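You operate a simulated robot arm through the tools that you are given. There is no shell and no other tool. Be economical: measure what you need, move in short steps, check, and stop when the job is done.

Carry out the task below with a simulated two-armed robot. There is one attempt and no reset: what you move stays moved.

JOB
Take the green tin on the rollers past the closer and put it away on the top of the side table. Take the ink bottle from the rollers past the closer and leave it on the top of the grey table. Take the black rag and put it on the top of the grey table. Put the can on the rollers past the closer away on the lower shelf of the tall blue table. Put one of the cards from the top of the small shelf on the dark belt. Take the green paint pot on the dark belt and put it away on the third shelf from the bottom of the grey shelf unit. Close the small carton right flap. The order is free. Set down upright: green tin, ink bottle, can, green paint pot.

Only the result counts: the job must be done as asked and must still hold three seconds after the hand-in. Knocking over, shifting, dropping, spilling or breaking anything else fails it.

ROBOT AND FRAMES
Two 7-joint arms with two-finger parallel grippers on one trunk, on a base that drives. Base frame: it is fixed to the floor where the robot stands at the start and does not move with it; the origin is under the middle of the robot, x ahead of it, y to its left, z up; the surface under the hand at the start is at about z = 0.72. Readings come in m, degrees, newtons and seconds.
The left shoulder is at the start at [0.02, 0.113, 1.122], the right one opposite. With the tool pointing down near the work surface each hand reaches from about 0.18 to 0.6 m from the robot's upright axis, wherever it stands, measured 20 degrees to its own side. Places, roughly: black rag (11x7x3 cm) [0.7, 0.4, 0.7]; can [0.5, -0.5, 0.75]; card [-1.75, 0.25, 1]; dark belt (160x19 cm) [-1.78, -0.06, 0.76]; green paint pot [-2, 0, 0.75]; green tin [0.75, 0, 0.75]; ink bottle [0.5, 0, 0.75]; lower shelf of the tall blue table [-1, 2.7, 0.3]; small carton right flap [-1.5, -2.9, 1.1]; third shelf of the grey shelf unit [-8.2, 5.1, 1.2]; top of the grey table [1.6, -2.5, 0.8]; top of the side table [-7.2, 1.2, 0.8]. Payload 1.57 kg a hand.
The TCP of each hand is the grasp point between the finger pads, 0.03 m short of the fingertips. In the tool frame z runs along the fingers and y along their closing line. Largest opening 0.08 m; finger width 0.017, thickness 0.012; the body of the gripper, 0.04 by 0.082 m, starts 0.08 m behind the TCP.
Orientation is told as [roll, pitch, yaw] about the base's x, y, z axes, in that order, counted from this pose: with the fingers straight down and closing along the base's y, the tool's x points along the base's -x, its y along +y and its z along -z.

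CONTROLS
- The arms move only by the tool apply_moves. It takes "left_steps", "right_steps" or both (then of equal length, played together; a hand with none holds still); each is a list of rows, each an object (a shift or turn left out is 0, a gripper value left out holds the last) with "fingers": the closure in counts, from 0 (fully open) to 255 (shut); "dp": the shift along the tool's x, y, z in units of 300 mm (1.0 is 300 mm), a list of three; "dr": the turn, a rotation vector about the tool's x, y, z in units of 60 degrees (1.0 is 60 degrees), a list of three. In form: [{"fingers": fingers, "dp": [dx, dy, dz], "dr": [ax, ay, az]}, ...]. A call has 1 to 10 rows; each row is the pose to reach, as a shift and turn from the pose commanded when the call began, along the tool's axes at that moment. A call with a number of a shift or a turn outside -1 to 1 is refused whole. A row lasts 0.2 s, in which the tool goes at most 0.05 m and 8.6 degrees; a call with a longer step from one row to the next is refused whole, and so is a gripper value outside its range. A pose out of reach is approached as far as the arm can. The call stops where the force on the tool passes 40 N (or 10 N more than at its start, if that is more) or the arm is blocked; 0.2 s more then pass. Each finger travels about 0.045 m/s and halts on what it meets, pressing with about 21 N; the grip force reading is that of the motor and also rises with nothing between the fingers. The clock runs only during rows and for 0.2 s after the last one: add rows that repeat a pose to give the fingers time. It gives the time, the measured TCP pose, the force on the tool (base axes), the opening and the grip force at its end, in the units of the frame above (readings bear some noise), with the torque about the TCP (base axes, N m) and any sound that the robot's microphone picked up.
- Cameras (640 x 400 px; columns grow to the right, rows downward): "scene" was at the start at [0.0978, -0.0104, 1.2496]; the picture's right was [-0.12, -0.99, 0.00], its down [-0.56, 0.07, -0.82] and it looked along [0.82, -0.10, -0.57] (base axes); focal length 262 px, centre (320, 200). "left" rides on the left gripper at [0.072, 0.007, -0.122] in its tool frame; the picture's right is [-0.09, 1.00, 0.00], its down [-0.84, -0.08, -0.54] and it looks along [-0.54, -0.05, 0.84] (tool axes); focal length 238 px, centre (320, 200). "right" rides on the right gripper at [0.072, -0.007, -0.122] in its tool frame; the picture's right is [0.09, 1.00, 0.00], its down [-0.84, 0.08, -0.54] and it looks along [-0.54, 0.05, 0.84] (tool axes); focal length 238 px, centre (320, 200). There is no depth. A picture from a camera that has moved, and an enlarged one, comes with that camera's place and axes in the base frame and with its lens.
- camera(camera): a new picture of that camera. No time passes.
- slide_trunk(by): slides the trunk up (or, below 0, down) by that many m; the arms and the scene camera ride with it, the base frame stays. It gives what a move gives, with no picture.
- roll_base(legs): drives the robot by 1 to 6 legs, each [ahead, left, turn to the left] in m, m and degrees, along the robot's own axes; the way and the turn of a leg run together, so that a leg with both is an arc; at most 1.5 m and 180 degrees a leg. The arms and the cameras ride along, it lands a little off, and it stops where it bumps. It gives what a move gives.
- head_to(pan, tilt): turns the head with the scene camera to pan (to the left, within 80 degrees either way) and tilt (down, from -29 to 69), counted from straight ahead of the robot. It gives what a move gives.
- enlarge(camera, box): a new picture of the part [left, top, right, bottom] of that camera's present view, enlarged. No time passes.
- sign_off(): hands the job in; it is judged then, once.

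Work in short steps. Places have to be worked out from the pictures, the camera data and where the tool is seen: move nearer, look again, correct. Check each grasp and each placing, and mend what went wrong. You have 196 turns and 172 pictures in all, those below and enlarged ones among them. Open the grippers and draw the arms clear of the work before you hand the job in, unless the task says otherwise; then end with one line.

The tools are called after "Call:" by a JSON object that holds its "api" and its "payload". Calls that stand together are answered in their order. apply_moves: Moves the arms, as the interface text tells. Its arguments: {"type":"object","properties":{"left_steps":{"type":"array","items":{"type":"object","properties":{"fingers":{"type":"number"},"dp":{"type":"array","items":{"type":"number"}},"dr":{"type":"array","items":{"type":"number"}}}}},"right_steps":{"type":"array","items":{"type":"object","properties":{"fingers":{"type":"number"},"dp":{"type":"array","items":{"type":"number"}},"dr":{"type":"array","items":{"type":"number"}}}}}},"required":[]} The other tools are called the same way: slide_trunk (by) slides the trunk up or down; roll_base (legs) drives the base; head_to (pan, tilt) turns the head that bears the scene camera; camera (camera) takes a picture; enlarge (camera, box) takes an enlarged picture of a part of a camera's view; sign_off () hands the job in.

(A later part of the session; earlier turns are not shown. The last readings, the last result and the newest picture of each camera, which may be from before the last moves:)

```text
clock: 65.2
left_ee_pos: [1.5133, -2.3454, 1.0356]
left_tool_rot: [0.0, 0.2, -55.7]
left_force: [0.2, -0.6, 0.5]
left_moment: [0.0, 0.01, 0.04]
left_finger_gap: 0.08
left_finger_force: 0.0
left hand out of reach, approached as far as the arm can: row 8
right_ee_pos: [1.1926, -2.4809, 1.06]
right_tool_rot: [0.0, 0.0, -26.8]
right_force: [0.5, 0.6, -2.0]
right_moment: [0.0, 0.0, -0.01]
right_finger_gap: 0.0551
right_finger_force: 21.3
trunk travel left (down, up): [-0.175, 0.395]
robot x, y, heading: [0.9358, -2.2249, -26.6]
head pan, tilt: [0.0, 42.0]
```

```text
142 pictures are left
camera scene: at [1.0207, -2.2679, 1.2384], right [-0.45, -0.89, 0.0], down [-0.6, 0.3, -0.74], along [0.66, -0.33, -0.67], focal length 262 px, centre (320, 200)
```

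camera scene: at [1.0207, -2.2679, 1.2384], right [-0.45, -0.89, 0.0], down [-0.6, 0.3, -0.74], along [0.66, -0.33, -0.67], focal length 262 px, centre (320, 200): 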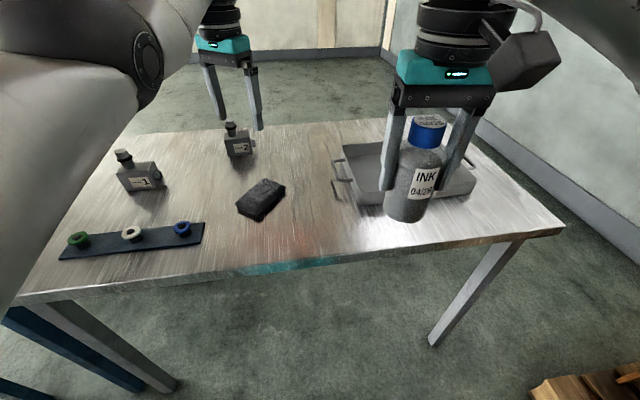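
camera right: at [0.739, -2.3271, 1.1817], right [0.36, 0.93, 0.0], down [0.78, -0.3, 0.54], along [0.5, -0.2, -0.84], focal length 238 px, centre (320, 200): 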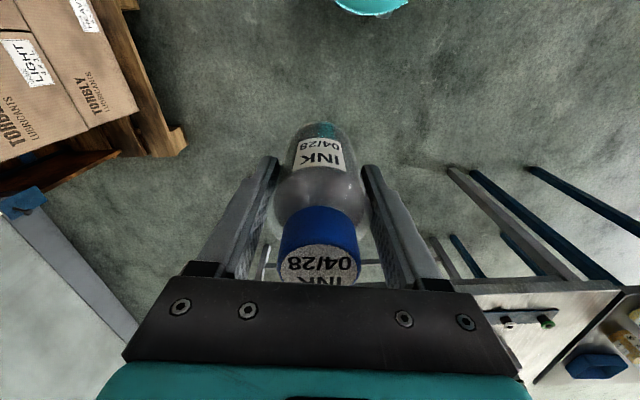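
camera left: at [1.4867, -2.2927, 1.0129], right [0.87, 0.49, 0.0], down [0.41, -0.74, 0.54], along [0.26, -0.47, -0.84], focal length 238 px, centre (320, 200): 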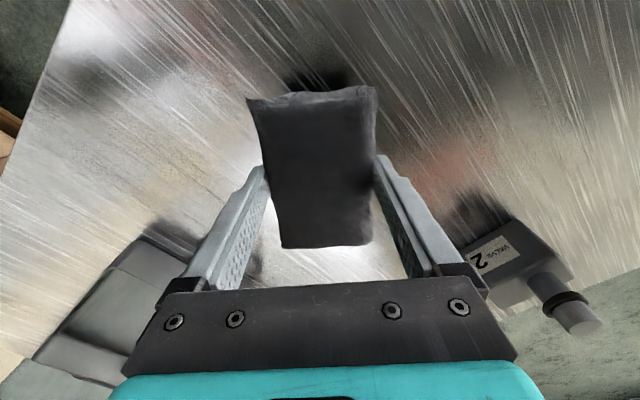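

The rag lies on the table. I take the left hand aside and bring the ink bottle over its spot at (1.375,-2.46).

Call:
{"api": "apply_moves", "payload": {"right_steps": [{"dp": [-0.12, 0.08, 0.0]}, {"dp": [-0.24, 0.16, 0.02]}, {"dp": [-0.37, 0.25, 0.04]}, {"dp": [-0.513, 0.337, 0.06]}, {"dp": [-0.513, 0.337, 0.2]}, {"dp": [-0.513, 0.337, 0.33]}, {"dp": [-0.513, 0.337, 0.45]}, {"dp": [-0.513, 0.337, 0.5]}, {"dp": [-0.513, 0.337, 0.53]}], "left_steps": [{"dp": [0.05, 0.09, 0.0], "dr": [0, 0, -0.1]}, {"dp": [0.1, 0.18, 0], "dr": [0, 0, -0.2]}, {"dp": [0.15, 0.27, 0.0], "dr": [0, 0, -0.3]}, {"dp": [0.19, 0.35, 0.0], "dr": [0, 0, -0.4]}, {"dp": [0.19, 0.35, 0.0], "dr": [0, 0, -0.48]}, {"dp": [0.19, 0.35, 0.0], "dr": [0, 0, -0.48]}, {"dp": [0.19, 0.35, 0.0], "dr": [0, 0, -0.48]}, {"dp": [0.19, 0.35, 0.0], "dr": [0, 0, -0.48]}, {"dp": [0.19, 0.35, 0.0], "dr": [0, 0, -0.48]}]}}

Call:
{"api": "camera", "payload": {"camera": "scene"}}

```text
refused: row 4 steps farther than a row can; nothing moved
```

```text
141 pictures are left
camera scene: at [1.0207, -2.2679, 1.2384], right [-0.45, -0.89, 0.0], down [-0.6, 0.3, -0.74], along [0.66, -0.33, -0.67], focal length 262 px, centre (320, 200)
```

scene: 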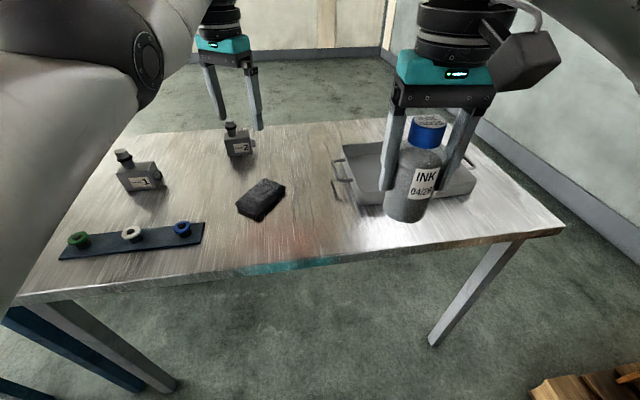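

One step was too long; I resend with even steps.

Call:
{"api": "apply_moves", "payload": {"right_steps": [{"dp": [-0.1, 0.07, 0.0]}, {"dp": [-0.2, 0.14, 0.0]}, {"dp": [-0.3, 0.2, 0.0]}, {"dp": [-0.41, 0.27, 0.02]}, {"dp": [-0.513, 0.337, 0.06]}, {"dp": [-0.513, 0.337, 0.2]}, {"dp": [-0.513, 0.337, 0.33]}, {"dp": [-0.513, 0.337, 0.45]}, {"dp": [-0.513, 0.337, 0.53]}], "left_steps": [{"dp": [0.05, 0.09, 0.0], "dr": [0, 0, -0.1]}, {"dp": [0.1, 0.18, 0], "dr": [0, 0, -0.2]}, {"dp": [0.15, 0.27, 0.0], "dr": [0, 0, -0.3]}, {"dp": [0.19, 0.35, 0.0], "dr": [0, 0, -0.4]}, {"dp": [0.19, 0.35, 0.0], "dr": [0, 0, -0.48]}, {"dp": [0.19, 0.35, 0.0], "dr": [0, 0, -0.48]}, {"dp": [0.19, 0.35, 0.0], "dr": [0, 0, -0.48]}, {"dp": [0.19, 0.35, 0.0], "dr": [0, 0, -0.48]}, {"dp": [0.19, 0.35, 0.0], "dr": [0, 0, -0.48]}]}}

Call:
{"api": "camera", "payload": {"camera": "scene"}}

```text
clock: 67.2
left_ee_pos: [1.5579, -2.2341, 1.0329]
left_tool_rot: [0.1, 0.2, -26.8]
left_force: [-0.4, 0.3, -0.3]
left_moment: [0.0, -0.05, 0.01]
left_finger_gap: 0.0801
left_finger_force: 0.1
left hand out of reach, approached as far as the arm can: row 4, 5, 6, 7, 8, 9
right_ee_pos: [1.3746, -2.4604, 0.9012]
right_tool_rot: [0.0, 0.0, -26.6]
right_force: [0.1, -1.3, -2.2]
right_moment: [0.03, 0.0, -0.01]
right_finger_gap: 0.0552
right_finger_force: 21.2
trunk travel left (down, up): [-0.175, 0.395]
robot x, y, heading: [0.9403, -2.2261, -26.6]
head pan, tilt: [0.0, 42.0]
```

```text
140 pictures are left
camera scene: at [1.0204, -2.2683, 1.2385], right [-0.45, -0.89, 0.0], down [-0.6, 0.3, -0.74], along [0.66, -0.33, -0.67], focal length 262 px, centre (320, 200)
```

scene: 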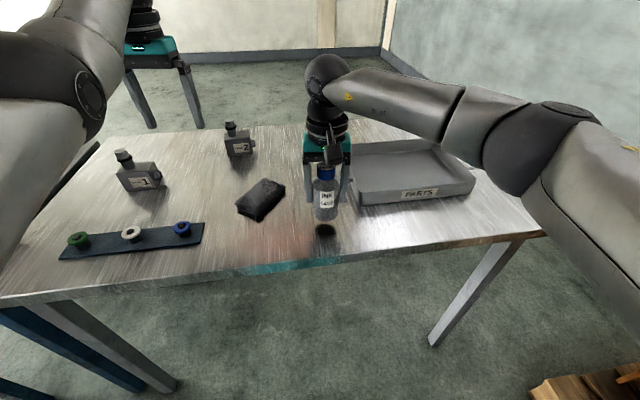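

The bottle is about 3 cm above the table. I shift it 2 cm away from the tray and lower in small steps.

Call:
{"api": "apply_moves", "payload": {"right_steps": [{"dp": [0, 0.04, 0.0]}, {"dp": [0, 0.067, 0.04]}, {"dp": [0, 0.067, 0.07]}, {"dp": [0, 0.067, 0.085]}, {"dp": [0, 0.067, 0.1]}, {"dp": [0, 0.067, 0.11]}, {"dp": [0, 0.067, 0.11]}]}}

Call:
{"api": "enlarge", "payload": {"camera": "scene", "box": [230, 130, 390, 250]}}

```text
clock: 68.8
left_ee_pos: [1.5555, -2.2334, 1.034]
left_tool_rot: [0.0, 0.1, -27.0]
left_force: [-0.1, 0.4, -0.1]
left_moment: [-0.02, -0.03, -0.04]
left_finger_gap: 0.0799
left_finger_force: 0.0
right_ee_pos: [1.3823, -2.4413, 0.8695]
right_tool_rot: [0.1, -0.2, -26.7]
right_force: [-0.4, -2.0, 17.9]
right_moment: [-0.39, 0.06, -0.11]
right_finger_gap: 0.0558
right_finger_force: 21.2
trunk travel left (down, up): [-0.175, 0.395]
robot x, y, heading: [0.9357, -2.2249, -26.6]
head pan, tilt: [0.0, 42.0]
```

```text
3.33 times, centred on (310, 190) of scene
camera zoom: at [1.0189, -2.2679, 1.2388], right [-0.45, -0.89, 0.0], down [-0.6, 0.3, -0.74], along [0.66, -0.33, -0.67], focal length 873 px, centre (353, 233)
```

zoom: 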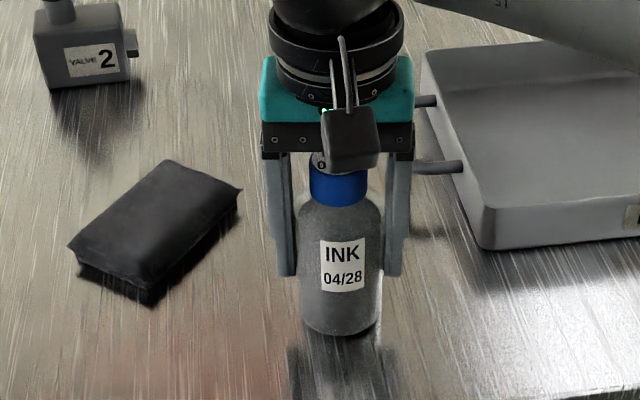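

Contact felt (18 N) and the bottle stands. I open the right fingers and rise straight up.

Call:
{"api": "apply_moves", "payload": {"right_steps": [{"fingers": 0, "dp": [0, 0, -0.01]}, {"fingers": 0, "dp": [0, 0, -0.01]}, {"fingers": 0, "dp": [0, 0, -0.01]}, {"fingers": 0, "dp": [0, 0, -0.1]}, {"fingers": 0, "dp": [0, 0, -0.25]}, {"fingers": 0, "dp": [0, 0, -0.4]}, {"fingers": 0, "dp": [0, 0, -0.55]}, {"fingers": 0, "dp": [0.1, 0, -0.65]}, {"fingers": 0, "dp": [0.25, 0, -0.65]}]}}

Call:
{"api": "camera", "payload": {"camera": "scene"}}

```text
clock: 70.8
left_ee_pos: [1.5577, -2.2344, 1.0336]
left_tool_rot: [-0.1, 0.1, -26.9]
left_force: [0.0, 0.6, 0.4]
left_moment: [-0.02, -0.02, -0.01]
left_finger_gap: 0.0797
left_finger_force: 0.1
right_ee_pos: [1.3156, -2.4089, 1.0624]
right_tool_rot: [-0.1, 0.0, -26.8]
right_force: [-0.7, 0.2, -0.4]
right_moment: [0.0, 0.0, 0.0]
right_finger_gap: 0.08
right_finger_force: 0.0
trunk travel left (down, up): [-0.175, 0.395]
robot x, y, heading: [0.9368, -2.2254, -26.9]
head pan, tilt: [0.0, 42.0]
```

```text
138 pictures are left
camera scene: at [1.0199, -2.2681, 1.2385], right [-0.45, -0.89, 0.0], down [-0.6, 0.3, -0.74], along [0.66, -0.33, -0.67], focal length 262 px, centre (320, 200)
```

scene: 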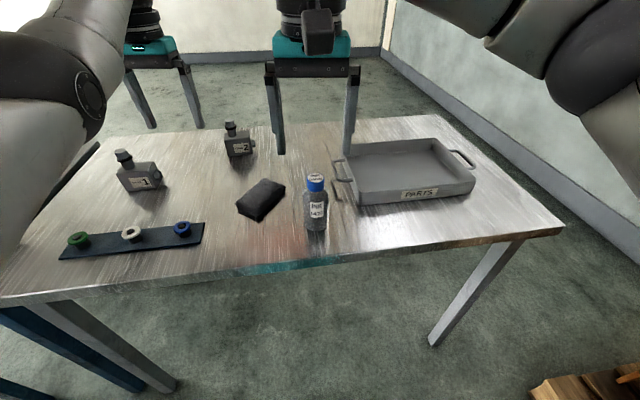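

Ink bottle and rag are done. I fold the arms, back off and turn toward the small carton at (-1.5,-2.9).

Call:
{"api": "apply_moves", "payload": {"left_steps": [{"dp": [0.1, 0, -0.05]}, {"dp": [0.2, 0, -0.1]}, {"dp": [0.3, 0, -0.15]}, {"dp": [0.4, 0, -0.2]}, {"dp": [0.5, 0, -0.2]}]}}

Call:
{"api": "roll_base", "payload": {"legs": [[-0.5, 0, 0], [0, 0, -153], [1.3, 0, 0]]}}

Call:
{"api": "head_to", "payload": {"pan": 25, "tilt": 20}}

Call:
{"api": "camera", "payload": {"camera": "scene"}}

```text
clock: 72.0
left_ee_pos: [1.5392, -2.2017, 1.1212]
left_tool_rot: [0.0, 0.2, -26.9]
left_force: [-0.5, 0.3, -0.1]
left_moment: [-0.01, -0.02, 0.04]
left_finger_gap: 0.0798
left_finger_force: 0.1
left hand out of reach, approached as far as the arm can: row 1, 2, 3, 4, 5
right_ee_pos: [1.3157, -2.4084, 1.0614]
right_tool_rot: [0.1, 0.1, -26.7]
right_force: [0.1, 0.2, -0.1]
right_moment: [-0.01, -0.02, -0.02]
right_finger_gap: 0.08
right_finger_force: 0.0
trunk travel left (down, up): [-0.175, 0.395]
robot x, y, heading: [0.9412, -2.2282, -26.6]
head pan, tilt: [0.0, 42.0]
```

```text
clock: 87.2
left_ee_pos: [-1.2919, -2.2765, 1.1205]
left_tool_rot: [0.1, 0.1, 178.9]
left_force: [0.4, -0.8, -0.2]
left_moment: [0.04, -0.05, 0.02]
left_finger_gap: 0.0801
left_finger_force: 0.1
right_ee_pos: [-1.1807, -1.9937, 1.0625]
right_tool_rot: [0.0, -0.1, 179.0]
right_force: [1.0, -1.1, -0.4]
right_moment: [-0.02, -0.06, 0.01]
right_finger_gap: 0.0803
right_finger_force: 0.1
trunk travel left (down, up): [-0.175, 0.395]
robot x, y, heading: [-0.7616, -1.9896, 179.0]
head pan, tilt: [0.0, 42.0]
```

```text
clock: 88.1
left_ee_pos: [-1.2922, -2.2766, 1.1201]
left_tool_rot: [-0.1, 0.2, 178.9]
left_force: [0.0, -0.4, 0.9]
left_moment: [0.02, 0.0, 0.01]
left_finger_gap: 0.08
left_finger_force: 0.1
right_ee_pos: [-1.1813, -1.9936, 1.0621]
right_tool_rot: [0.0, 0.1, 178.9]
right_force: [-0.2, 0.1, -1.0]
right_moment: [0.0, 0.01, -0.02]
right_finger_gap: 0.0804
right_finger_force: 0.0
trunk travel left (down, up): [-0.175, 0.395]
robot x, y, heading: [-0.7583, -1.9908, 179.2]
head pan, tilt: [25.0, 20.0]
```

```text
137 pictures are left
camera scene: at [-0.855, -2.0288, 1.2728], right [-0.41, 0.91, 0.0], down [0.31, 0.14, -0.94], along [-0.86, -0.38, -0.34], focal length 262 px, centre (320, 200)
```

scene: 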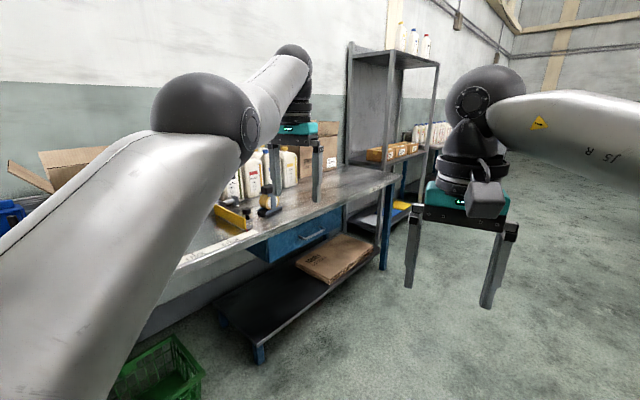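

I turn to face the workbench with the open carton.

Call:
{"api": "roll_base", "payload": {"legs": [[0, 0, 70]]}}

Call:
{"api": "head_to", "payload": {"pan": 0, "tilt": 25}}

Call:
{"api": "camera", "payload": {"camera": "scene"}}

```text
clock: 91.5
left_ee_pos: [-0.6751, -2.5885, 1.1202]
left_tool_rot: [0.1, 0.2, -111.2]
left_force: [-0.4, -0.8, 0.9]
left_moment: [0.0, -0.02, 0.0]
left_finger_gap: 0.08
left_finger_force: 0.0
right_ee_pos: [-0.9017, -2.3873, 1.0616]
right_tool_rot: [-0.1, -0.1, -111.1]
right_force: [-1.3, -0.8, 0.7]
right_moment: [0.02, 0.03, 0.0]
right_finger_gap: 0.0799
right_finger_force: 0.0
trunk travel left (down, up): [-0.175, 0.395]
robot x, y, heading: [-0.7614, -1.9911, -111.1]
head pan, tilt: [25.0, 20.0]
```

```text
clock: 92.4
left_ee_pos: [-0.675, -2.5894, 1.1207]
left_tool_rot: [0.0, 0.3, -111.2]
left_force: [-0.1, 0.3, -0.6]
left_moment: [0.0, 0.0, -0.04]
left_finger_gap: 0.0801
left_finger_force: 0.0
right_ee_pos: [-0.9019, -2.3874, 1.0612]
right_tool_rot: [0.0, 0.0, -111.0]
right_force: [0.0, 0.1, -0.1]
right_moment: [-0.04, 0.01, 0.01]
right_finger_gap: 0.0802
right_finger_force: 0.0
trunk travel left (down, up): [-0.175, 0.395]
robot x, y, heading: [-0.7589, -1.9908, -110.9]
head pan, tilt: [0.0, 25.0]
```

```text
136 pictures are left
camera scene: at [-0.7965, -2.0864, 1.2648], right [-0.93, 0.36, 0.0], down [0.15, 0.39, -0.91], along [-0.32, -0.85, -0.42], focal length 262 px, centre (320, 200)
```

scene: 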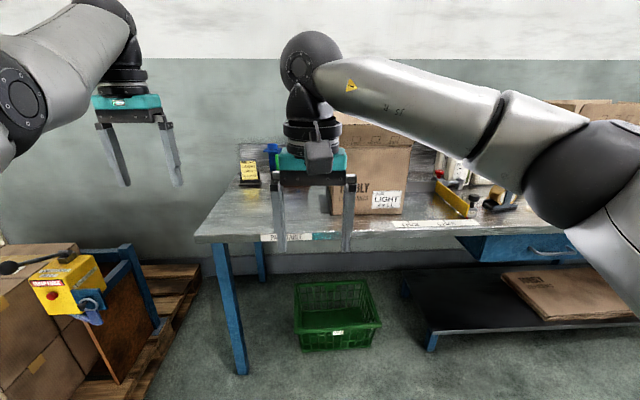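

The carton stands behind the right hand. I shift right, raise the trunk for a view from above, and move the right hand aside.

Call:
{"api": "slide_trunk", "payload": {"by": 0.2}}

Call:
{"api": "roll_base", "payload": {"legs": [[0, -0.2, 0]]}}

Call:
{"api": "apply_moves", "payload": {"right_steps": [{"dp": [0, -0.12, 0]}, {"dp": [0, -0.24, 0]}, {"dp": [0, -0.36, 0]}, {"dp": [0, -0.48, 0]}, {"dp": [0, -0.6, 0]}, {"dp": [0, -0.7, 0]}]}}

Call:
{"api": "head_to", "payload": {"pan": 0, "tilt": 35}}

Call:
{"api": "camera", "payload": {"camera": "scene"}}

```text
clock: 94.6
left_ee_pos: [-0.6756, -2.5884, 1.32]
left_tool_rot: [0.0, 0.2, -111.1]
left_force: [-0.1, 0.4, -0.2]
left_moment: [0.01, 0.01, 0.01]
left_finger_gap: 0.0799
left_finger_force: 0.0
right_ee_pos: [-0.9025, -2.3877, 1.2608]
right_tool_rot: [0.0, 0.0, -111.1]
right_force: [0.0, 0.0, 0.5]
right_moment: [-0.01, 0.0, 0.02]
right_finger_gap: 0.08
right_finger_force: 0.0
trunk travel left (down, up): [-0.375, 0.195]
robot x, y, heading: [-0.7581, -1.9933, -110.8]
head pan, tilt: [0.0, 25.0]
```

```text
clock: 96.2
left_ee_pos: [-0.8569, -2.5187, 1.3195]
left_tool_rot: [-0.1, 0.1, -110.9]
left_force: [-0.5, 0.4, 0.2]
left_moment: [-0.01, -0.03, 0.0]
left_finger_gap: 0.0798
left_finger_force: 0.2
right_ee_pos: [-1.0841, -2.3172, 1.2608]
right_tool_rot: [0.0, -0.1, -110.8]
right_force: [-0.3, -0.1, 0.3]
right_moment: [-0.03, -0.05, -0.02]
right_finger_gap: 0.0801
right_finger_force: 0.0
trunk travel left (down, up): [-0.375, 0.195]
robot x, y, heading: [-0.9452, -1.9252, -111.2]
head pan, tilt: [0.0, 25.0]
```

```text
clock: 97.6
left_ee_pos: [-0.8559, -2.5172, 1.3203]
left_tool_rot: [0.0, 0.3, -110.9]
left_force: [0.0, 0.4, 0.4]
left_moment: [-0.01, 0.04, 0.02]
left_finger_gap: 0.0799
left_finger_force: 0.1
right_ee_pos: [-1.2795, -2.2441, 1.2607]
right_tool_rot: [-0.1, 0.0, -110.8]
right_force: [0.4, 0.0, -0.7]
right_moment: [-0.02, -0.01, 0.01]
right_finger_gap: 0.0798
right_finger_force: 0.0
trunk travel left (down, up): [-0.375, 0.195]
robot x, y, heading: [-0.9407, -1.9247, -110.8]
head pan, tilt: [0.0, 25.0]
```

```text
clock: 98.3
left_ee_pos: [-0.8551, -2.52, 1.3195]
left_tool_rot: [-0.1, 0.3, -110.9]
left_force: [-0.7, -0.6, 0.6]
left_moment: [-0.03, 0.02, 0.03]
left_finger_gap: 0.08
left_finger_force: 0.0
right_ee_pos: [-1.2792, -2.2435, 1.2616]
right_tool_rot: [0.0, 0.0, -110.8]
right_force: [-0.6, -0.3, 0.5]
right_moment: [0.01, -0.02, 0.0]
right_finger_gap: 0.08
right_finger_force: 0.0
trunk travel left (down, up): [-0.375, 0.195]
robot x, y, heading: [-0.9459, -1.9206, -110.8]
head pan, tilt: [0.0, 35.0]
```

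```text
135 pictures are left
camera scene: at [-0.9782, -2.0127, 1.449], right [-0.94, 0.35, 0.0], down [0.2, 0.54, -0.82], along [-0.29, -0.77, -0.57], focal length 262 px, centre (320, 200)
```

scene: 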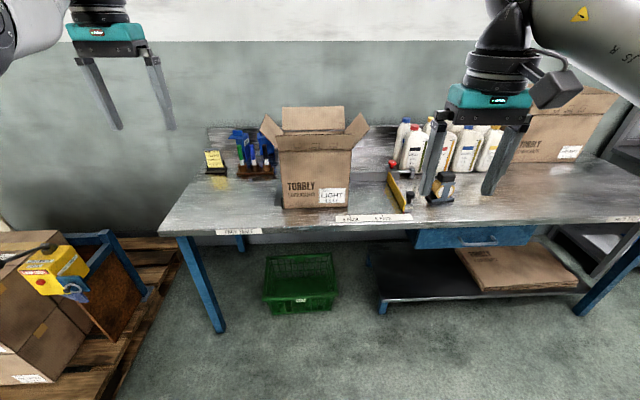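

The centre carton is the small one; its right flap stands open at upper right. I zoom in.

Call:
{"api": "enlarge", "payload": {"camera": "scene", "box": [240, 90, 400, 220]}}

```text
3.08 times, centred on (320, 155) of scene
camera zoom: at [-0.9782, -2.0127, 1.449], right [-0.94, 0.35, 0.0], down [0.2, 0.54, -0.82], along [-0.29, -0.77, -0.57], focal length 806 px, centre (320, 338)
```

zoom: 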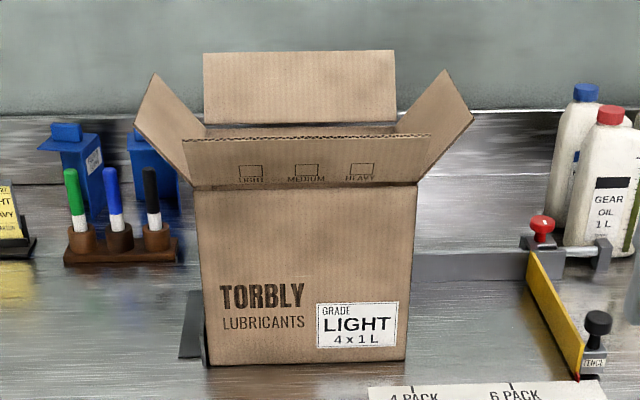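

The right flap's hinge runs about from (-1.365,-2.74) to (-1.42,-2.92) at z≈1.09, the flap (~9 cm) leaning outward. I drive forward 0.45 m and close the right fingers.

Call:
{"api": "roll_base", "payload": {"legs": [[0.45, 0, 0]]}}

Call:
{"api": "apply_moves", "payload": {"right_steps": [{"fingers": 255}, {"fingers": 255}, {"fingers": 255}, {"fingers": 255}, {"fingers": 255}]}}

Call:
{"api": "camera", "payload": {"camera": "right"}}

Call:
{"api": "head_to", "payload": {"pan": -10, "tilt": 50}}

Call:
{"api": "camera", "payload": {"camera": "scene"}}

```text
clock: 101.0
left_ee_pos: [-1.0154, -2.9378, 1.3199]
left_tool_rot: [0.0, 0.3, -111.0]
left_force: [0.7, -0.7, -1.1]
left_moment: [0.01, 0.01, -0.01]
left_finger_gap: 0.0801
left_finger_force: 0.1
right_ee_pos: [-1.4389, -2.6632, 1.2608]
right_tool_rot: [0.0, 0.1, -110.8]
right_force: [-0.2, -0.9, -0.2]
right_moment: [-0.02, 0.03, 0.01]
right_finger_gap: 0.0799
right_finger_force: 0.0
trunk travel left (down, up): [-0.375, 0.195]
robot x, y, heading: [-1.1042, -2.3383, -110.8]
head pan, tilt: [0.0, 35.0]
```

```text
clock: 102.2
left_ee_pos: [-1.0162, -2.9388, 1.3204]
left_tool_rot: [0.0, 0.2, -111.0]
left_force: [0.2, -0.5, 0.0]
left_moment: [0.0, 0.0, -0.04]
left_finger_gap: 0.0798
left_finger_force: 0.0
right_ee_pos: [-1.4383, -2.663, 1.2612]
right_tool_rot: [0.1, 0.1, -110.8]
right_force: [0.4, 0.3, -0.2]
right_moment: [0.01, 0.01, -0.03]
right_finger_gap: 0.0
right_finger_force: 15.0
trunk travel left (down, up): [-0.375, 0.195]
robot x, y, heading: [-1.1004, -2.3394, -110.8]
head pan, tilt: [0.0, 35.0]
```

```text
133 pictures are left
camera right: at [-1.418, -2.5927, 1.3829], right [0.96, -0.27, 0.0], down [-0.23, -0.81, 0.54], along [-0.15, -0.52, -0.84], focal length 238 px, centre (320, 200)
```

right: 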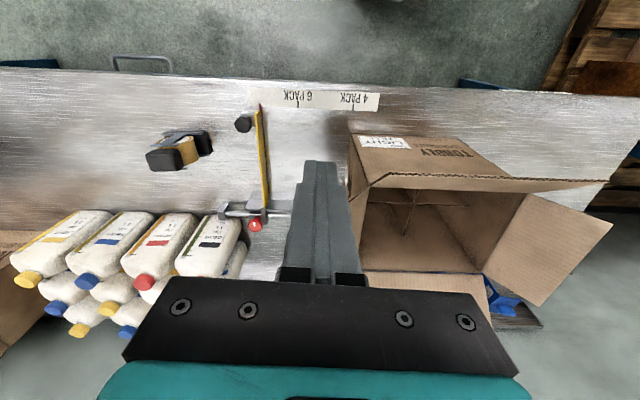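

```text
clock: 103.0
left_ee_pos: [-1.0164, -2.9365, 1.3207]
left_tool_rot: [0.1, 0.2, -111.0]
left_force: [-0.6, -0.1, -0.5]
left_moment: [-0.01, -0.04, 0.0]
left_finger_gap: 0.08
left_finger_force: 0.1
right_ee_pos: [-1.4382, -2.6619, 1.2611]
right_tool_rot: [0.0, 0.1, -110.8]
right_force: [0.6, -0.3, 0.8]
right_moment: [0.02, -0.01, -0.03]
right_finger_gap: 0.0
right_finger_force: 21.2
trunk travel left (down, up): [-0.375, 0.195]
robot x, y, heading: [-1.1024, -2.3429, -111.0]
head pan, tilt: [-10.0, 50.0]
```

```text
132 pictures are left
camera scene: at [-1.1454, -2.4154, 1.4273], right [-0.86, 0.51, 0.0], down [0.39, 0.66, -0.64], along [-0.33, -0.55, -0.77], focal length 262 px, centre (320, 200)
```

scene: 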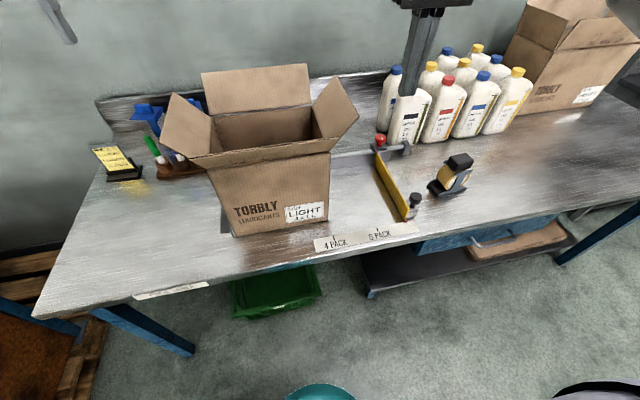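

Two views give the hinge at z≈1.074, mid hinge at (-1.407,-2.853). I bring the closed right fingers to the outer side of the flap, level with its lower half.

Call:
{"api": "apply_moves", "payload": {"right_steps": [{"dp": [-0.12, 0.0, 0.0]}, {"dp": [-0.24, 0.0, 0.0]}, {"dp": [-0.36, 0.01, 0.0]}, {"dp": [-0.48, 0.02, 0.0]}, {"dp": [-0.573, 0.023, 0.03]}, {"dp": [-0.573, 0.023, 0.15]}, {"dp": [-0.573, 0.023, 0.27]}, {"dp": [-0.573, 0.023, 0.403]}]}}

Call:
{"api": "camera", "payload": {"camera": "scene"}}

Call:
{"api": "camera", "payload": {"camera": "right"}}

```text
clock: 104.8
left_ee_pos: [-1.0155, -2.9379, 1.3199]
left_tool_rot: [-0.1, 0.2, -111.0]
left_force: [-0.7, -0.3, -0.3]
left_moment: [-0.01, 0.0, 0.01]
left_finger_gap: 0.0799
left_finger_force: 0.0
right_ee_pos: [-1.499, -2.8076, 1.1734]
right_tool_rot: [0.0, 0.0, -110.9]
right_force: [0.5, 0.9, -0.2]
right_moment: [0.03, 0.0, 0.01]
right_finger_gap: 0.0
right_finger_force: 21.1
right hand out of reach, approached as far as the arm can: row 4, 5, 6, 7, 8
trunk travel left (down, up): [-0.375, 0.195]
robot x, y, heading: [-1.1005, -2.34, -110.7]
head pan, tilt: [-10.0, 50.0]
```

```text
131 pictures are left
camera scene: at [-1.1463, -2.4152, 1.4272], right [-0.86, 0.51, 0.0], down [0.39, 0.66, -0.64], along [-0.33, -0.55, -0.77], focal length 262 px, centre (320, 200)
```

scene: 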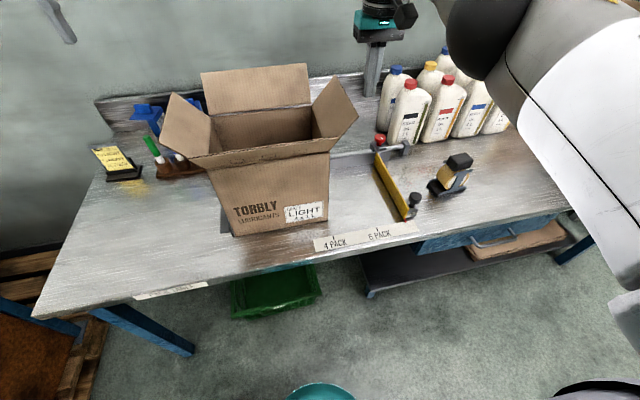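

```text
130 pictures are left
camera right: at [-1.4784, -2.7377, 1.2953], right [0.96, -0.27, 0.0], down [-0.23, -0.81, 0.54], along [-0.15, -0.52, -0.84], focal length 238 px, centre (320, 200)
```

right: 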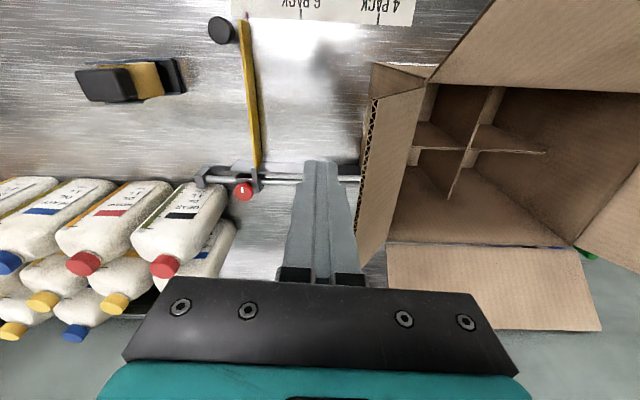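

The reach falls short; I roll 8 cm closer and lower the hand beside the flap.

Call:
{"api": "roll_base", "payload": {"legs": [[0.08, 0, 0]]}}

Call:
{"api": "apply_moves", "payload": {"right_steps": [{"dp": [0.05, 0, 0.05]}, {"dp": [0.1, 0, 0.11]}]}}

Call:
{"api": "camera", "payload": {"camera": "right"}}

Call:
{"api": "camera", "payload": {"camera": "scene"}}

```text
clock: 105.8
left_ee_pos: [-1.0447, -3.0146, 1.3198]
left_tool_rot: [-0.1, 0.2, -111.0]
left_force: [-0.2, -0.8, -0.7]
left_moment: [0.01, -0.02, 0.01]
left_finger_gap: 0.0799
left_finger_force: 0.0
right_ee_pos: [-1.5281, -2.8851, 1.1732]
right_tool_rot: [-0.1, 0.0, -110.9]
right_force: [-0.2, 0.2, -0.2]
right_moment: [0.0, 0.01, 0.0]
right_finger_gap: 0.0
right_finger_force: 21.1
trunk travel left (down, up): [-0.375, 0.195]
robot x, y, heading: [-1.1326, -2.417, -110.7]
head pan, tilt: [-10.0, 50.0]
```

```text
clock: 106.4
left_ee_pos: [-1.0439, -3.0137, 1.3198]
left_tool_rot: [-0.1, 0.2, -111.0]
left_force: [0.8, 0.4, 0.1]
left_moment: [0.0, -0.03, -0.01]
left_finger_gap: 0.0801
left_finger_force: 0.1
right_ee_pos: [-1.5172, -2.8563, 1.142]
right_tool_rot: [0.0, -0.2, -110.9]
right_force: [0.3, 0.5, -0.3]
right_moment: [0.0, -0.02, -0.01]
right_finger_gap: 0.0
right_finger_force: 21.4
trunk travel left (down, up): [-0.375, 0.195]
robot x, y, heading: [-1.1317, -2.4147, -110.8]
head pan, tilt: [-10.0, 50.0]
```

```text
129 pictures are left
camera right: at [-1.4973, -2.7857, 1.2627], right [0.96, -0.27, 0.0], down [-0.23, -0.81, 0.54], along [-0.15, -0.52, -0.84], focal length 238 px, centre (320, 200)
```

right: 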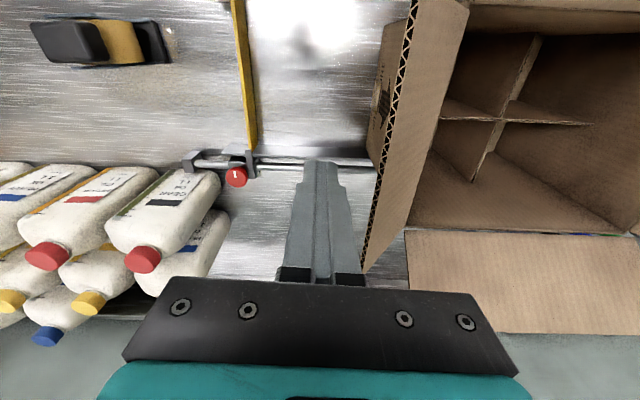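

```text
128 pictures are left
camera scene: at [-1.1743, -2.4913, 1.4272], right [-0.86, 0.51, 0.0], down [0.39, 0.66, -0.64], along [-0.33, -0.55, -0.77], focal length 262 px, centre (320, 200)
```

scene: 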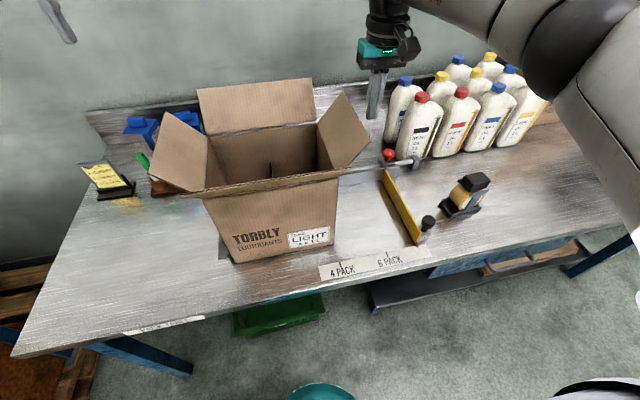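

The fingers are beside the flap. I push it inward gradually.

Call:
{"api": "apply_moves", "payload": {"right_steps": [{"dp": [0.05, 0.08, 0]}, {"dp": [0.07, 0.16, 0]}, {"dp": [0.07, 0.22, 0]}, {"dp": [0.07, 0.27, 0]}, {"dp": [0.07, 0.32, 0]}, {"dp": [0.07, 0.37, 0]}]}}

Call:
{"api": "camera", "payload": {"camera": "scene"}}

Call:
{"api": "camera", "payload": {"camera": "right"}}

```text
clock: 107.8
left_ee_pos: [-1.0436, -3.0124, 1.3213]
left_tool_rot: [0.0, 0.2, -111.0]
left_force: [0.3, 0.1, -0.3]
left_moment: [-0.03, 0.01, -0.02]
left_finger_gap: 0.08
left_finger_force: 0.1
right_ee_pos: [-1.4041, -2.8764, 1.1406]
right_tool_rot: [0.1, -0.1, -110.9]
right_force: [-0.9, -0.1, -0.3]
right_moment: [0.02, 0.03, 0.01]
right_finger_gap: 0.0
right_finger_force: 21.1
trunk travel left (down, up): [-0.375, 0.195]
robot x, y, heading: [-1.1293, -2.4154, -110.9]
head pan, tilt: [-10.0, 50.0]
```

```text
127 pictures are left
camera scene: at [-1.1738, -2.4908, 1.4272], right [-0.86, 0.51, 0.0], down [0.39, 0.66, -0.64], along [-0.33, -0.55, -0.77], focal length 262 px, centre (320, 200)
```

scene: 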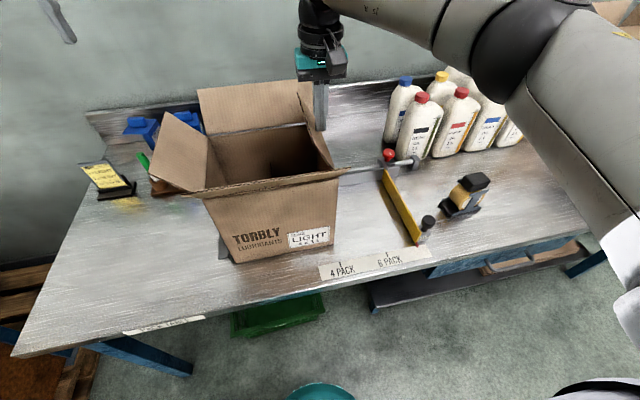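

```text
126 pictures are left
camera right: at [-1.3843, -2.8056, 1.2622], right [0.96, -0.27, 0.0], down [-0.22, -0.81, 0.54], along [-0.15, -0.52, -0.84], focal length 238 px, centre (320, 200)
```

right: 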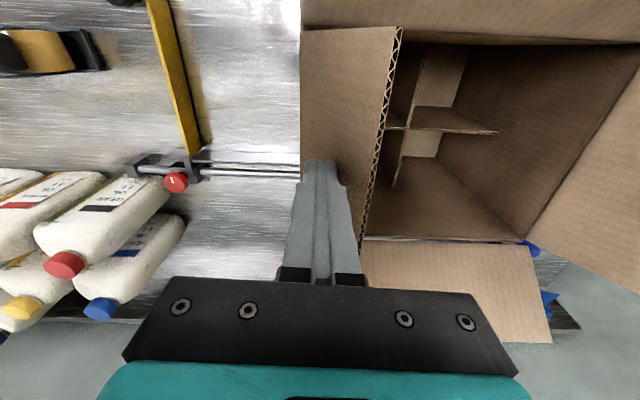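

The flap swings freely and is now past vertical. I keep pushing inward and then down.

Call:
{"api": "apply_moves", "payload": {"right_steps": [{"dp": [0, 0.06, 0]}, {"dp": [0, 0.12, 0]}, {"dp": [0, 0.16, 0.03]}, {"dp": [0, 0.19, 0.06]}, {"dp": [0, 0.2, 0.09]}, {"dp": [0, 0.2, 0.11]}]}}

Call:
{"api": "camera", "payload": {"camera": "right"}}

Call:
{"api": "enlarge", "payload": {"camera": "scene", "box": [140, 60, 380, 210]}}

```text
clock: 109.2
left_ee_pos: [-1.0442, -3.0138, 1.3198]
left_tool_rot: [-0.1, 0.2, -111.0]
left_force: [0.2, 0.1, -0.3]
left_moment: [0.01, -0.02, -0.01]
left_finger_gap: 0.0802
left_finger_force: 0.1
right_ee_pos: [-1.3497, -2.8982, 1.1069]
right_tool_rot: [0.0, -0.1, -111.0]
right_force: [-0.2, 1.2, 0.2]
right_moment: [-0.01, 0.02, 0.04]
right_finger_gap: 0.0
right_finger_force: 20.8
trunk travel left (down, up): [-0.375, 0.195]
robot x, y, heading: [-1.1301, -2.4175, -111.0]
head pan, tilt: [-10.0, 50.0]
```

```text
125 pictures are left
camera right: at [-1.3286, -2.8277, 1.23], right [0.96, -0.27, 0.0], down [-0.23, -0.81, 0.54], along [-0.15, -0.52, -0.84], focal length 238 px, centre (320, 200)
```

right: 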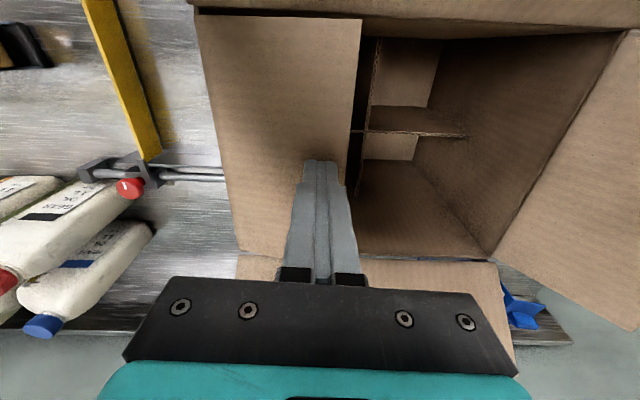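

```text
2.67 times, centred on (260, 135) of scene
camera zoom: at [-1.1744, -2.4913, 1.4272], right [-0.86, 0.51, 0.0], down [0.39, 0.66, -0.64], along [-0.33, -0.55, -0.77], focal length 698 px, centre (480, 373)
```

zoom: 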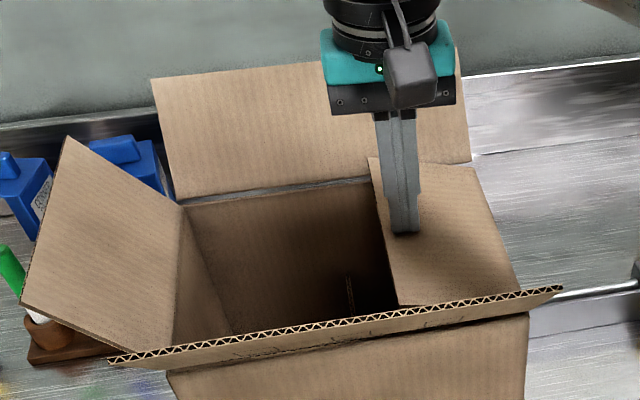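

The flap is almost flat. I press it a bit further down, then lift off and check whether it stays.

Call:
{"api": "apply_moves", "payload": {"right_steps": [{"dp": [0, 0, 0.02]}, {"dp": [0, 0, 0.04]}, {"dp": [0, 0, 0.06]}, {"dp": [0, 0, 0.06]}]}}

Call:
{"api": "enlarge", "payload": {"camera": "scene", "box": [140, 60, 380, 210]}}

Call:
{"api": "apply_moves", "payload": {"right_steps": [{"dp": [0, 0, -0.1]}, {"dp": [0, 0, -0.25]}, {"dp": [0, 0, -0.4]}, {"dp": [0, 0, -0.5]}, {"dp": [0, 0, -0.5]}]}}

Call:
{"api": "enlarge", "payload": {"camera": "scene", "box": [140, 60, 380, 210]}}

```text
clock: 110.2
left_ee_pos: [-1.0439, -3.0132, 1.3196]
left_tool_rot: [0.1, 0.2, -111.0]
left_force: [0.5, -0.5, -0.4]
left_moment: [0.0, 0.01, 0.01]
left_finger_gap: 0.08
left_finger_force: 0.1
right_ee_pos: [-1.3493, -2.8979, 1.0903]
right_tool_rot: [0.0, 0.0, -110.9]
right_force: [-0.3, -0.2, 0.5]
right_moment: [0.0, 0.0, -0.02]
right_finger_gap: 0.0002
right_finger_force: 20.8
trunk travel left (down, up): [-0.375, 0.195]
robot x, y, heading: [-1.1311, -2.416, -110.7]
head pan, tilt: [-10.0, 50.0]
```

```text
2.67 times, centred on (260, 135) of scene
camera zoom: at [-1.1743, -2.4913, 1.4273], right [-0.86, 0.51, 0.0], down [0.39, 0.66, -0.64], along [-0.33, -0.55, -0.77], focal length 698 px, centre (480, 373)
```

zoom: 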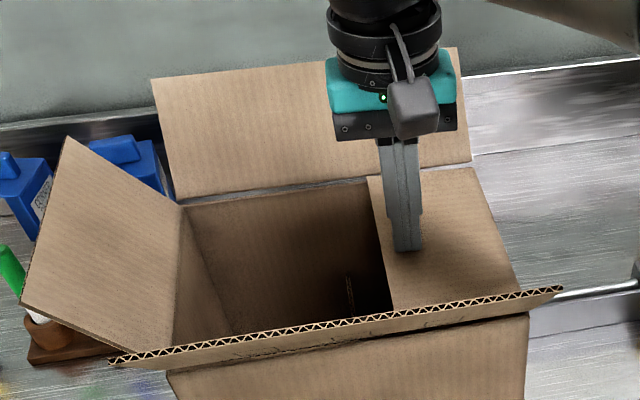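

```text
clock: 111.4
left_ee_pos: [-1.044, -3.014, 1.3199]
left_tool_rot: [0.0, 0.2, -110.9]
left_force: [0.0, -0.5, -0.2]
left_moment: [0.01, -0.01, -0.02]
left_finger_gap: 0.0798
left_finger_force: 0.0
right_ee_pos: [-1.3498, -2.8979, 1.2416]
right_tool_rot: [0.0, 0.0, -110.8]
right_force: [0.4, 0.3, 0.1]
right_moment: [0.01, -0.01, 0.01]
right_finger_gap: 0.0
right_finger_force: 20.9
trunk travel left (down, up): [-0.375, 0.195]
robot x, y, heading: [-1.1303, -2.4154, -110.9]
head pan, tilt: [-10.0, 50.0]
```

```text
2.67 times, centred on (260, 135) of scene
camera zoom: at [-1.1746, -2.4914, 1.4272], right [-0.86, 0.51, 0.0], down [0.39, 0.66, -0.64], along [-0.33, -0.55, -0.77], focal length 698 px, centre (480, 373)
```

zoom: 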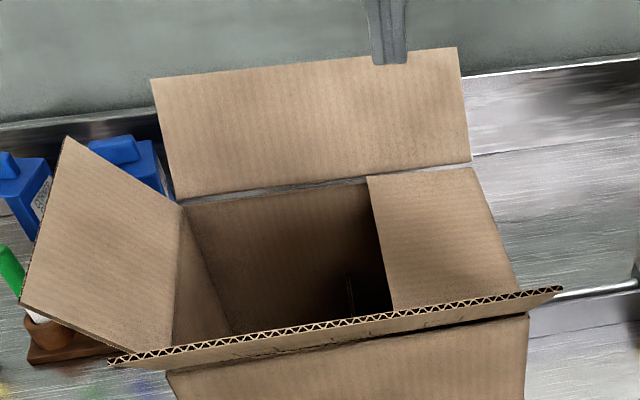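

The flap stays flat. I press 1 cm further once more to see if it meets a stop.

Call:
{"api": "apply_moves", "payload": {"right_steps": [{"dp": [0, 0, 0.15]}, {"dp": [0, 0, 0.3]}, {"dp": [0, 0, 0.44]}, {"dp": [0, 0, 0.5]}, {"dp": [0, 0, 0.52]}, {"dp": [0, 0, 0.54]}, {"dp": [0, 0, 0.54]}]}}

Call:
{"api": "apply_moves", "payload": {"right_steps": [{"dp": [0, 0, -0.15]}, {"dp": [0, 0, -0.3]}, {"dp": [0, 0, -0.45]}, {"dp": [0, 0, -0.6]}, {"dp": [0, 0, -0.7]}]}}

Call:
{"api": "enlarge", "payload": {"camera": "scene", "box": [140, 60, 380, 210]}}

```text
clock: 113.0
left_ee_pos: [-1.0447, -3.0102, 1.3226]
left_tool_rot: [0.1, 0.0, -111.0]
left_force: [-0.9, -0.7, -0.4]
left_moment: [0.01, -0.02, 0.02]
left_finger_gap: 0.0801
left_finger_force: 0.0
right_ee_pos: [-1.35, -2.8961, 1.0836]
right_tool_rot: [0.0, -0.8, -110.9]
right_force: [-2.7, 4.1, 36.8]
right_moment: [0.31, 0.18, 0.04]
right_finger_gap: 0.0001
right_finger_force: 20.9
trunk travel left (down, up): [-0.375, 0.195]
robot x, y, heading: [-1.1318, -2.4173, -111.1]
head pan, tilt: [-10.0, 50.0]
```

```text
clock: 114.2
left_ee_pos: [-1.0423, -3.0137, 1.3199]
left_tool_rot: [-0.2, 0.2, -111.0]
left_force: [1.2, 0.0, 0.4]
left_moment: [-0.03, 0.06, 0.0]
left_finger_gap: 0.08
left_finger_force: 0.0
right_ee_pos: [-1.3489, -2.8948, 1.2876]
right_tool_rot: [0.0, 0.0, -110.8]
right_force: [0.3, -0.3, -0.3]
right_moment: [-0.02, -0.01, 0.02]
right_finger_gap: 0.0
right_finger_force: 21.4
trunk travel left (down, up): [-0.375, 0.195]
robot x, y, heading: [-1.1286, -2.4158, -111.0]
head pan, tilt: [-10.0, 50.0]
```

```text
2.67 times, centred on (260, 135) of scene
camera zoom: at [-1.1737, -2.4913, 1.4273], right [-0.86, 0.51, 0.0], down [0.39, 0.66, -0.64], along [-0.33, -0.55, -0.77], focal length 698 px, centre (480, 373)
```

zoom: 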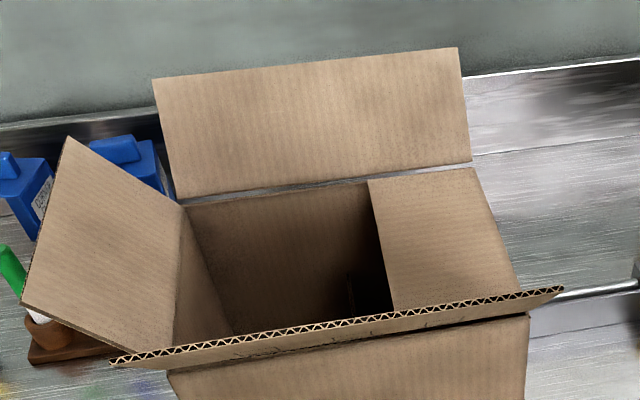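

The stop was met (37 N): the flap is closed. I back off and turn right toward the belt area, then look.

Call:
{"api": "roll_base", "payload": {"legs": [[-0.6, 0, 0], [0, 0, -159]]}}

Call:
{"api": "head_to", "payload": {"pan": 40, "tilt": 25}}

Call:
{"api": "camera", "payload": {"camera": "scene"}}

```text
clock: 124.2
left_ee_pos: [-1.1845, -1.3107, 1.3209]
left_tool_rot: [0.0, 0.2, 87.5]
left_force: [-0.4, 0.2, 0.0]
left_moment: [0.0, -0.02, 0.0]
left_finger_gap: 0.0799
left_finger_force: 0.0
right_ee_pos: [-0.8561, -1.3262, 1.2878]
right_tool_rot: [0.0, -0.1, 87.5]
right_force: [0.5, 1.0, 0.3]
right_moment: [0.01, 0.02, 0.01]
right_finger_gap: 0.0
right_finger_force: 21.7
trunk travel left (down, up): [-0.375, 0.195]
robot x, y, heading: [-0.9122, -1.8507, 87.6]
head pan, tilt: [-10.0, 50.0]
```

```text
clock: 125.4
left_ee_pos: [-1.1845, -1.3105, 1.3212]
left_tool_rot: [0.0, 0.2, 87.4]
left_force: [-0.2, -0.3, 0.0]
left_moment: [0.04, -0.02, -0.01]
left_finger_gap: 0.0802
left_finger_force: 0.0
right_ee_pos: [-0.8552, -1.3261, 1.2882]
right_tool_rot: [0.0, -0.1, 87.4]
right_force: [-0.8, -0.2, 0.2]
right_moment: [0.0, -0.03, 0.04]
right_finger_gap: 0.0001
right_finger_force: 21.0
trunk travel left (down, up): [-0.375, 0.195]
robot x, y, heading: [-0.9112, -1.8527, 87.4]
head pan, tilt: [40.0, 25.0]
```

```text
120 pictures are left
camera scene: at [-0.9681, -1.7662, 1.4647], right [0.79, 0.61, 0.0], down [0.26, -0.34, -0.91], along [-0.55, 0.72, -0.42], focal length 262 px, centre (320, 200)
```

scene: 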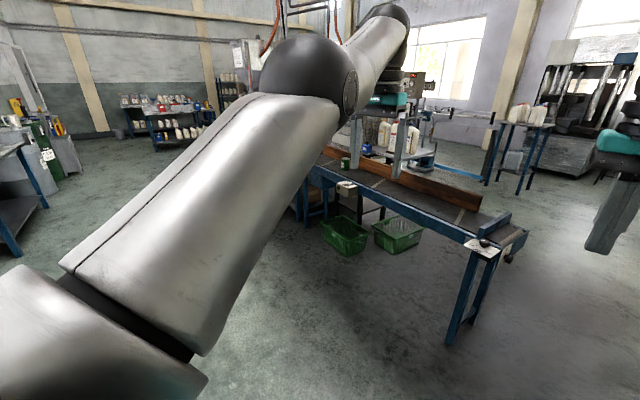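

The belt runs askew (normal heading ≈70°), the green pot near (-2.1,0.1). I turn to 70° and drive to stand before it at a distance.

Call:
{"api": "roll_base", "payload": {"legs": [[0, 0, -17.5], [0.5, 0.6, 0], [0.15, 1.0, 0]]}}

Call:
{"api": "head_to", "payload": {"pan": 0, "tilt": 30}}

Call:
{"api": "camera", "payload": {"camera": "scene"}}

```text
clock: 135.4
left_ee_pos: [-2.3069, -0.1146, 1.3209]
left_tool_rot: [0.0, 0.2, 70.5]
left_force: [-0.1, 0.1, -0.2]
left_moment: [0.03, -0.04, -0.03]
left_finger_gap: 0.08
left_finger_force: 0.1
right_ee_pos: [-1.9966, -0.225, 1.2874]
right_tool_rot: [-0.1, -0.1, 70.7]
right_force: [0.3, -0.5, 0.0]
right_moment: [0.0, -0.01, 0.04]
right_finger_gap: 0.0
right_finger_force: 21.2
trunk travel left (down, up): [-0.375, 0.195]
robot x, y, heading: [-2.2063, -0.7081, 70.5]
head pan, tilt: [40.0, 25.0]
```

```text
clock: 136.5
left_ee_pos: [-2.3084, -0.115, 1.3187]
left_tool_rot: [0.0, 0.1, 70.4]
left_force: [0.2, -0.4, 0.2]
left_moment: [0.0, 0.0, 0.01]
left_finger_gap: 0.0803
left_finger_force: 0.0
right_ee_pos: [-1.9976, -0.2246, 1.2879]
right_tool_rot: [0.0, -0.1, 70.7]
right_force: [-0.7, 0.8, -0.3]
right_moment: [0.0, 0.02, 0.02]
right_finger_gap: 0.0
right_finger_force: 20.7
trunk travel left (down, up): [-0.375, 0.195]
robot x, y, heading: [-2.204, -0.7083, 70.8]
head pan, tilt: [0.0, 30.0]
```

```text
119 pictures are left
camera scene: at [-2.1707, -0.6141, 1.4568], right [0.94, -0.33, 0.0], down [-0.16, -0.47, -0.87], along [0.29, 0.82, -0.5], focal length 262 px, centre (320, 200)
```

scene: 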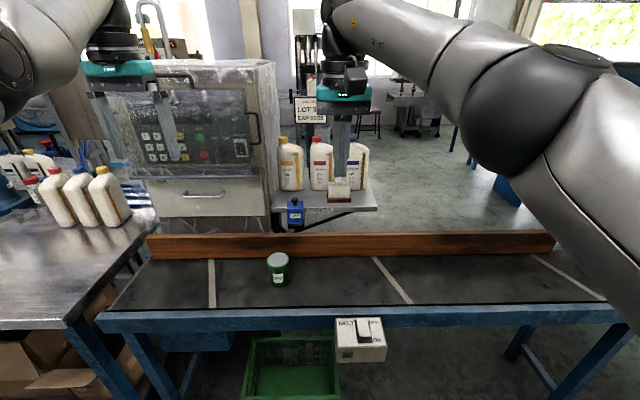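

I zoom on the small shelf and the pot.

Call:
{"api": "enlarge", "payload": {"camera": "scene", "box": [240, 110, 400, 290]}}

Call:
{"api": "camera", "payload": {"camera": "right"}}

```text
2.22 times, centred on (320, 200) of scene
camera zoom: at [-2.1707, -0.6141, 1.4568], right [0.94, -0.33, 0.0], down [-0.16, -0.47, -0.87], along [0.29, 0.82, -0.5], focal length 582 px, centre (320, 200)
```

zoom: 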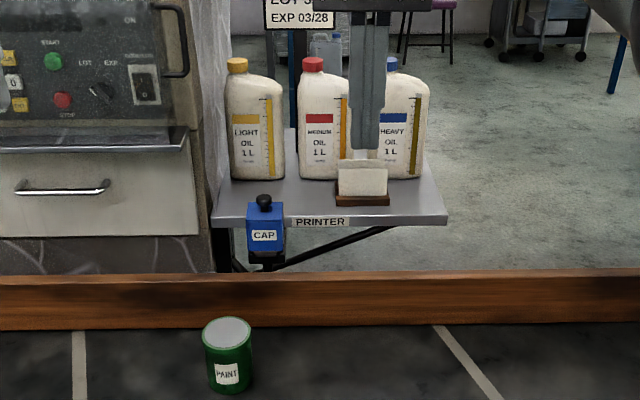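

```text
117 pictures are left
camera right: at [-2.0143, -0.2948, 1.4092], right [-0.97, 0.24, 0.0], down [0.2, 0.81, 0.54], along [0.13, 0.53, -0.84], focal length 238 px, centre (320, 200)
```

right: 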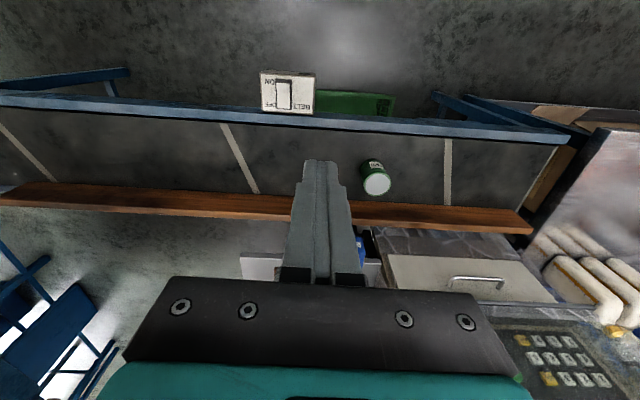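

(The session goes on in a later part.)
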